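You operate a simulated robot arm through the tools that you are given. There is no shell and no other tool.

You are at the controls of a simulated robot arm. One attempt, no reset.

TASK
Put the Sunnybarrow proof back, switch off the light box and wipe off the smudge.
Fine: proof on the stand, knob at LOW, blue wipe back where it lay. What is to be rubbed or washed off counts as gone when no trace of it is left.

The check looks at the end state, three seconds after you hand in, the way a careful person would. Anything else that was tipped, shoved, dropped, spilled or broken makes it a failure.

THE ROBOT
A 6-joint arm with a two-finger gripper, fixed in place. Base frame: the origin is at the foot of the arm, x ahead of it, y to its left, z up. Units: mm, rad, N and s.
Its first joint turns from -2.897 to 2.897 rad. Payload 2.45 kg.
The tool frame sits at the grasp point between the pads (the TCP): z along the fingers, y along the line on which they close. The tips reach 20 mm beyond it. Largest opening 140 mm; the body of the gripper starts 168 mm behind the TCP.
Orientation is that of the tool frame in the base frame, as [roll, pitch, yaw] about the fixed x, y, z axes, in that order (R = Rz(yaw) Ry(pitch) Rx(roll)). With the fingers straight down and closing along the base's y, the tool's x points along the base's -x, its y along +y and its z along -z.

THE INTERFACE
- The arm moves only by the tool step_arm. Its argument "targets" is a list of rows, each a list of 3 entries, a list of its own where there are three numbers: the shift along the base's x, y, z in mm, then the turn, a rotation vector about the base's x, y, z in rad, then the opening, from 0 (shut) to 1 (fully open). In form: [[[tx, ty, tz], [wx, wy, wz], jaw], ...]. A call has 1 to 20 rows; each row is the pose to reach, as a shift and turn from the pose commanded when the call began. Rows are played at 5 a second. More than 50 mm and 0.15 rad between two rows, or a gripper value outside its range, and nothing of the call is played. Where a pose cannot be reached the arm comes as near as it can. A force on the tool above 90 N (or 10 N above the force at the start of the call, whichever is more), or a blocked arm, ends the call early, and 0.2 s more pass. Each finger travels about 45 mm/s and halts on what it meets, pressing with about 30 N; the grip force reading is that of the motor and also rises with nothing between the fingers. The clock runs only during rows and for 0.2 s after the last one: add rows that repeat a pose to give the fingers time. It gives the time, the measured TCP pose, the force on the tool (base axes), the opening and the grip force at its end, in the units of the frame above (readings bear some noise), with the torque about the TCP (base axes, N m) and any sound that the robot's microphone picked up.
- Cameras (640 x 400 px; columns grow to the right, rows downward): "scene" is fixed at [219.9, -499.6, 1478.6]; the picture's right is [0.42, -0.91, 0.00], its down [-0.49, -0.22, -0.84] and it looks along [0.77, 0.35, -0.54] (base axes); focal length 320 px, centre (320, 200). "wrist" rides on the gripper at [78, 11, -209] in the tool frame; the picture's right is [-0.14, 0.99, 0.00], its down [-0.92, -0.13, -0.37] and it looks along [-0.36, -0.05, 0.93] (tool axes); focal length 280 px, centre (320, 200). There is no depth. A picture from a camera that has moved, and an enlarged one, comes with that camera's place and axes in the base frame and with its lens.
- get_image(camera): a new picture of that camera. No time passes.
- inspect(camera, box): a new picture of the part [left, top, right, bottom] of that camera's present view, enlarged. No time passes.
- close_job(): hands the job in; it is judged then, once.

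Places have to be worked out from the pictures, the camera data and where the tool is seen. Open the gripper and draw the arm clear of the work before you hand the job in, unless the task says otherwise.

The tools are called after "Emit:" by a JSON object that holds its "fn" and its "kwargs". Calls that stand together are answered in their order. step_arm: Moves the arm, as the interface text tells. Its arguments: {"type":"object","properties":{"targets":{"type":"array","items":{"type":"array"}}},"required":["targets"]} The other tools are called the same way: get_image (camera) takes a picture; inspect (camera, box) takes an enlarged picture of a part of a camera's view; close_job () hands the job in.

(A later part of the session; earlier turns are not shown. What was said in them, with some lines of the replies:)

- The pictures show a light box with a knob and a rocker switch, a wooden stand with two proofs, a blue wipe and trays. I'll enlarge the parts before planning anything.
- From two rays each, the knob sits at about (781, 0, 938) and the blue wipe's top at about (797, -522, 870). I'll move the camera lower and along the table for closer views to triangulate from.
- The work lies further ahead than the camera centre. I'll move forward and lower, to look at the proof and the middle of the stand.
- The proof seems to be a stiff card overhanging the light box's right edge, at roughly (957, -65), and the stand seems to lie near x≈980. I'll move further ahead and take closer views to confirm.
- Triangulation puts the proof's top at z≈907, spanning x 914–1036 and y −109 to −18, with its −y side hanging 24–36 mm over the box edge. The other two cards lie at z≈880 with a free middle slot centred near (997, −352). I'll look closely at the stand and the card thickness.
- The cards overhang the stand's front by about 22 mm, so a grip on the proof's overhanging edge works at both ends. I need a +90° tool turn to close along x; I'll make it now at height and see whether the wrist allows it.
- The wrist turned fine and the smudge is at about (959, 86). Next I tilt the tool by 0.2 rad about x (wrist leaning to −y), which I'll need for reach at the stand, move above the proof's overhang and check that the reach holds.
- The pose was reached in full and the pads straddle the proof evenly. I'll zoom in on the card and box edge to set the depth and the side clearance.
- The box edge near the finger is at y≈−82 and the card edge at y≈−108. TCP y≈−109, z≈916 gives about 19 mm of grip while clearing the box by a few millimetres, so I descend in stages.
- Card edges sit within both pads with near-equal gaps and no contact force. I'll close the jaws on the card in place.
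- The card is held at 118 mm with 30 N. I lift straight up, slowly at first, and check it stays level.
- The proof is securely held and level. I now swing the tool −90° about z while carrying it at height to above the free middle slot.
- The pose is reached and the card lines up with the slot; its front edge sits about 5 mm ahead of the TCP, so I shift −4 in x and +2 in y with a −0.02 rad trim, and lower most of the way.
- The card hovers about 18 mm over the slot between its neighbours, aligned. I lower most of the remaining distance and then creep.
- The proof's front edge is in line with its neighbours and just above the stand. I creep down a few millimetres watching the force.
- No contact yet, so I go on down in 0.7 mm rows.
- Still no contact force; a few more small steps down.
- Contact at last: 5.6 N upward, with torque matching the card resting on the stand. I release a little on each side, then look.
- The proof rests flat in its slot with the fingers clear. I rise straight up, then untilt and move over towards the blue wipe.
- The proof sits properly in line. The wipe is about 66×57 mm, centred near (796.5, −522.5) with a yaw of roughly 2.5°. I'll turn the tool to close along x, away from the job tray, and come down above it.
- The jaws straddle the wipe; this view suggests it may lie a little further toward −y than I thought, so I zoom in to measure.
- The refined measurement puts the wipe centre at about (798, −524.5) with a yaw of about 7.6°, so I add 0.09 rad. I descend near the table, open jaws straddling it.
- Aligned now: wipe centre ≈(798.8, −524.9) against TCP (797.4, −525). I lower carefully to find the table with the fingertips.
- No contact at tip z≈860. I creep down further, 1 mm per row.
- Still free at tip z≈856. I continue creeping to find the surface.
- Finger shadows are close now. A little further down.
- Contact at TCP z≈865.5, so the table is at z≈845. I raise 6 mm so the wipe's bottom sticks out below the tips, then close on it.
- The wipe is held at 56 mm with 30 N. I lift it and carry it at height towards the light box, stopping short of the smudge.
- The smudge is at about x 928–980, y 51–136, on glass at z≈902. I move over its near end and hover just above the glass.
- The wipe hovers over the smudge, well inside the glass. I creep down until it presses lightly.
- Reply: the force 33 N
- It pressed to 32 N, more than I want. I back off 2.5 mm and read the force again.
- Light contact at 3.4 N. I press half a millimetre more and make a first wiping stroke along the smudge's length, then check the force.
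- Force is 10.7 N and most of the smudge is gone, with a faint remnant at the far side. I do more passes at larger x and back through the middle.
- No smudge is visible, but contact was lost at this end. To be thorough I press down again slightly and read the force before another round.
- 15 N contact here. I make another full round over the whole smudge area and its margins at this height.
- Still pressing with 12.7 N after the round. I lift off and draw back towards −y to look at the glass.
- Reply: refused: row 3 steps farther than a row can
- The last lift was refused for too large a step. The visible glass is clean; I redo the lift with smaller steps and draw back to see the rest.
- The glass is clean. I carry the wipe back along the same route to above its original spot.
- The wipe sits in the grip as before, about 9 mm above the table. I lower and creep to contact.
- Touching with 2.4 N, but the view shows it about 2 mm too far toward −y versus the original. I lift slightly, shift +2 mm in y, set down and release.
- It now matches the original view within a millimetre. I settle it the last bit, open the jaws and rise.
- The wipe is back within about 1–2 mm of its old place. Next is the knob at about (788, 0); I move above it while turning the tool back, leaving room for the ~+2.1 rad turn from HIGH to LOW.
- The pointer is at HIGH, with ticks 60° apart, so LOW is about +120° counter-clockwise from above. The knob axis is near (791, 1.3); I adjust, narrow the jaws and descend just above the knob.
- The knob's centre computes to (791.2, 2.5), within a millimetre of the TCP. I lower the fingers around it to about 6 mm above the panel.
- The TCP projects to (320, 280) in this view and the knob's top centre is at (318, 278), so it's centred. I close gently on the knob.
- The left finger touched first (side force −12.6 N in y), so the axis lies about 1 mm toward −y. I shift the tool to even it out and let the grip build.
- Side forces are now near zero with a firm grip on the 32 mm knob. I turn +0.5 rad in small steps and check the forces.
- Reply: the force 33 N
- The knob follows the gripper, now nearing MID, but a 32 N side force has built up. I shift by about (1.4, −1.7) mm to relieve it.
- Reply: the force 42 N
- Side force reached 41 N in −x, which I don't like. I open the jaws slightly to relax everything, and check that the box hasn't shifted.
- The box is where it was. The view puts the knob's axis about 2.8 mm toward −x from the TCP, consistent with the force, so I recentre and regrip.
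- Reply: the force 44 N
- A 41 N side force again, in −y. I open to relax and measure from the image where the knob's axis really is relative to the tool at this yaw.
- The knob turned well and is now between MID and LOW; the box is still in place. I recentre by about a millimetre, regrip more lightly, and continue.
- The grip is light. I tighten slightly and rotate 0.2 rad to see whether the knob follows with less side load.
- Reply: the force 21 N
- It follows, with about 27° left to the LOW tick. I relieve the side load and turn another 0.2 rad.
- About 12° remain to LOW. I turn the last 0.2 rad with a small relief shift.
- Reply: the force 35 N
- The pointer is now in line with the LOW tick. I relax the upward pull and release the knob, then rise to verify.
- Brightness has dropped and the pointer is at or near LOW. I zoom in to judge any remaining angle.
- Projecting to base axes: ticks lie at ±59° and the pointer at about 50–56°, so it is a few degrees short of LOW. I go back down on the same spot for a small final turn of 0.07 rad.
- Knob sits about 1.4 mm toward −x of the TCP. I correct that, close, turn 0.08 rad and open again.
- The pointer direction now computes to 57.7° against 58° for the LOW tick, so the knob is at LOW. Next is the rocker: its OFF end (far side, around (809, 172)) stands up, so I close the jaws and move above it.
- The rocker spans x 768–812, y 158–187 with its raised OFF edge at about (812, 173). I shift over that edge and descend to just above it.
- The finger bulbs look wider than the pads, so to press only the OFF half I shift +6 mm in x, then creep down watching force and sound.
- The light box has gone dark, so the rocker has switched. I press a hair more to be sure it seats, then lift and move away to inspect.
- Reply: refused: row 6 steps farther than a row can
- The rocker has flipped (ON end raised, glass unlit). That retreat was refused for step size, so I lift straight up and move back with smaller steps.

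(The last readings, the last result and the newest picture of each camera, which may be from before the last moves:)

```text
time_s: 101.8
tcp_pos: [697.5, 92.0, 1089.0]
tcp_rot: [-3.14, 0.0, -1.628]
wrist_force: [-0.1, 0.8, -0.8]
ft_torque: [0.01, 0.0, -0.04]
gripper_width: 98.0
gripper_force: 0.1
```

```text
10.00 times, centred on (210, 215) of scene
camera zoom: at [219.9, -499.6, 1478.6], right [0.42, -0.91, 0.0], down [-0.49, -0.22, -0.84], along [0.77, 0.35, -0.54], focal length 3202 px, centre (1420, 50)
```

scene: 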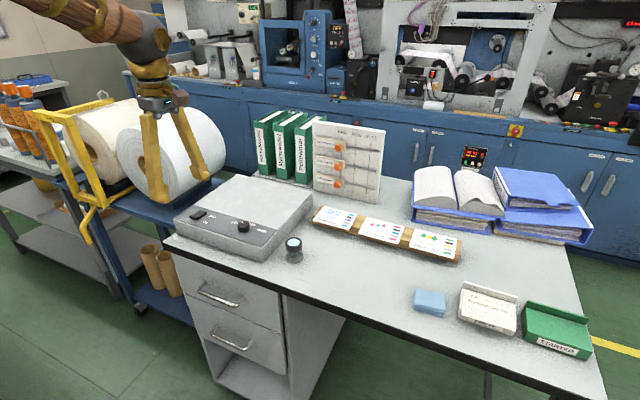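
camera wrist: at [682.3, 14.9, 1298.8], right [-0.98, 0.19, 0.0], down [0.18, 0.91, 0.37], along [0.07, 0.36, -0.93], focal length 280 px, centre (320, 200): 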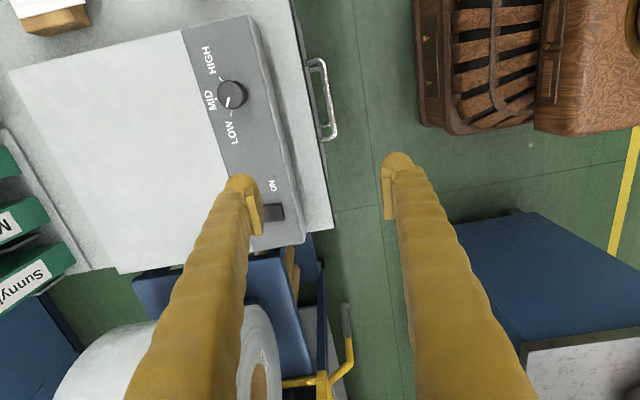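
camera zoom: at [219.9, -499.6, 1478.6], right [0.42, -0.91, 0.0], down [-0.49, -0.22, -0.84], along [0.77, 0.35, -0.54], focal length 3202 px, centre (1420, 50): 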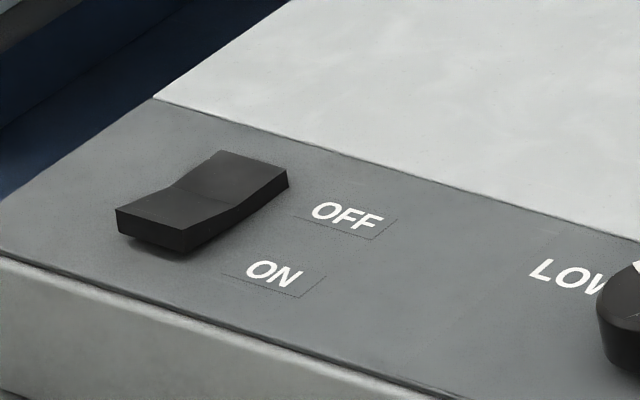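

The light stays off. I zoom in on the glass, the knob, the stand and the wipe for a final check.

Emit:
{"fn": "inspect", "kwargs": {"camera": "scene", "box": [200, 170, 310, 230]}}

Emit:
{"fn": "inspect", "kwargs": {"camera": "wrist", "box": [190, 60, 270, 130]}}

Emit:
{"fn": "inspect", "kwargs": {"camera": "wrist", "box": [0, 30, 250, 280]}}

Emit:
{"fn": "inspect", "kwargs": {"camera": "scene", "box": [300, 180, 600, 370]}}

```text
5.82 times, centred on (255, 200) of scene
camera zoom: at [219.9, -499.6, 1478.6], right [0.42, -0.91, 0.0], down [-0.49, -0.22, -0.84], along [0.77, 0.35, -0.54], focal length 1863 px, centre (698, 200)
```

zoom: 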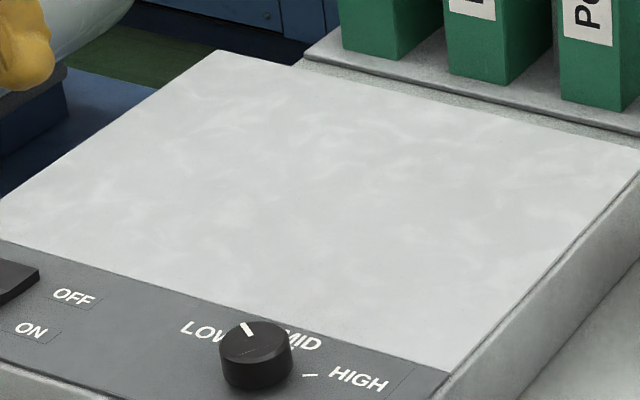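

```text
5.71 times, centred on (230, 95) of wrist
camera zoom: at [682.3, 14.9, 1298.8], right [-0.98, 0.19, 0.0], down [0.18, 0.91, 0.37], along [0.07, 0.36, -0.93], focal length 1602 px, centre (834, 800)
```

zoom: 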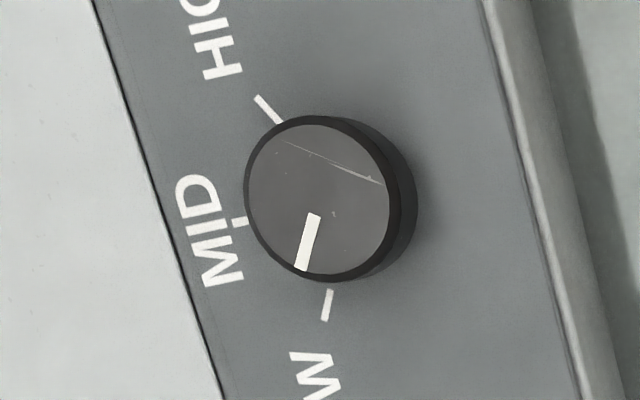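

```text
1.60 times, centred on (125, 155) of wrist
camera zoom: at [682.3, 14.9, 1298.8], right [-0.98, 0.19, 0.0], down [0.18, 0.91, 0.37], along [0.07, 0.36, -0.93], focal length 449 px, centre (632, 272)
```

zoom: 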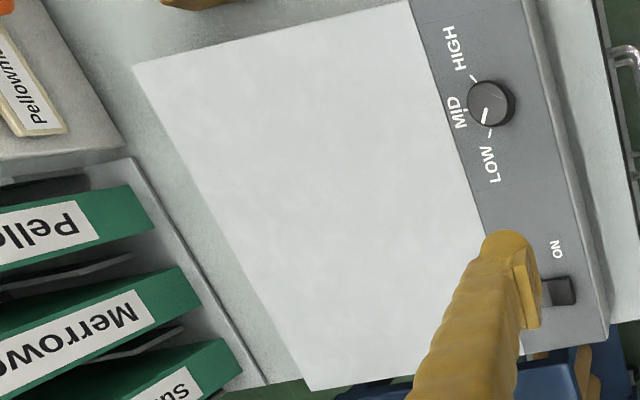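

```text
2.11 times, centred on (450, 275) of scene
camera zoom: at [219.9, -499.6, 1478.6], right [0.42, -0.91, 0.0], down [-0.49, -0.22, -0.84], along [0.77, 0.35, -0.54], focal length 674 px, centre (46, 42)
```

zoom: 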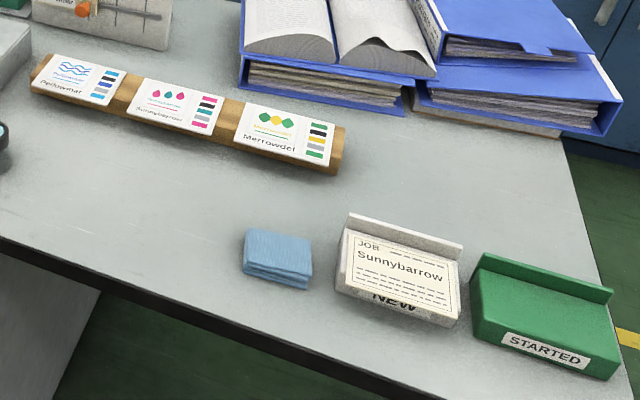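

All goals look met: the proof is on the stand, the light is off with the rocker at OFF, the pointer is within about 3° of the LOW tick, the glass is clean, the wipe is back and nothing else has moved. I open the gripper fully and draw the arm up and clear.

Emit:
{"fn": "step_arm", "kwargs": {"targets": [[[-15, 0, 30], [0, 0, 0], 0.9], [[-30, 0, 60], [0, 0, 0], 1], [[-40, 0, 90], [0, 0, 0], 1], [[-40, 0, 90], [0, 0, 0], 1], [[-40, 0, 90], [0, 0, 0], 1]]}}

Emit:
{"fn": "get_image", "kwargs": {"camera": "scene"}}

```text
time_s: 103.0
tcp_pos: [655.9, 90.7, 1178.0]
tcp_rot: [-3.141, 0.002, -1.628]
wrist_force: [-0.4, -0.5, 0.5]
ft_torque: [0.03, 0.01, 0.02]
gripper_width: 139.8
gripper_force: 0.0
```

```text
taken
```

scene: 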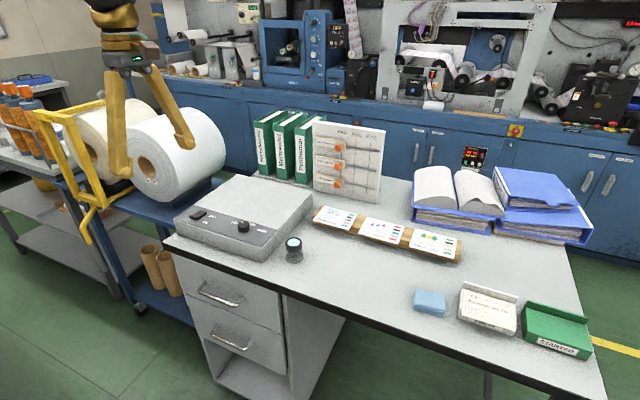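

The arm is clear with the gripper open, and the last picture shows everything in its place, so I hand the job in.

Emit:
{"fn": "close_job", "kwargs": {}}

```text
The job is handed in.
```

I handed the job in with everything you asked for done, as far as the pictures show; no result has come back yet.

- **Proof:** the Sunnybarrow proof lies flat in the middle slot of the stand, lined up with the Pellowmar and Merrowdel proofs and facing the same way.
- **Light box:** the rocker is at OFF and the glass is dark. The knob is at LOW, with the pointer within about 3° of the tick.
- **Smudge:** it is wiped off. I saw no trace on the glass with the light on or off.
- **Blue wipe:** it is back where it lay, within about 2 mm.

While I turned the knob, the sideways force on it reached about 41 N. Each time I let go and checked, and the light box had not shifted. Nothing else looks moved in the final picture, and the arm is clear with the gripper open.
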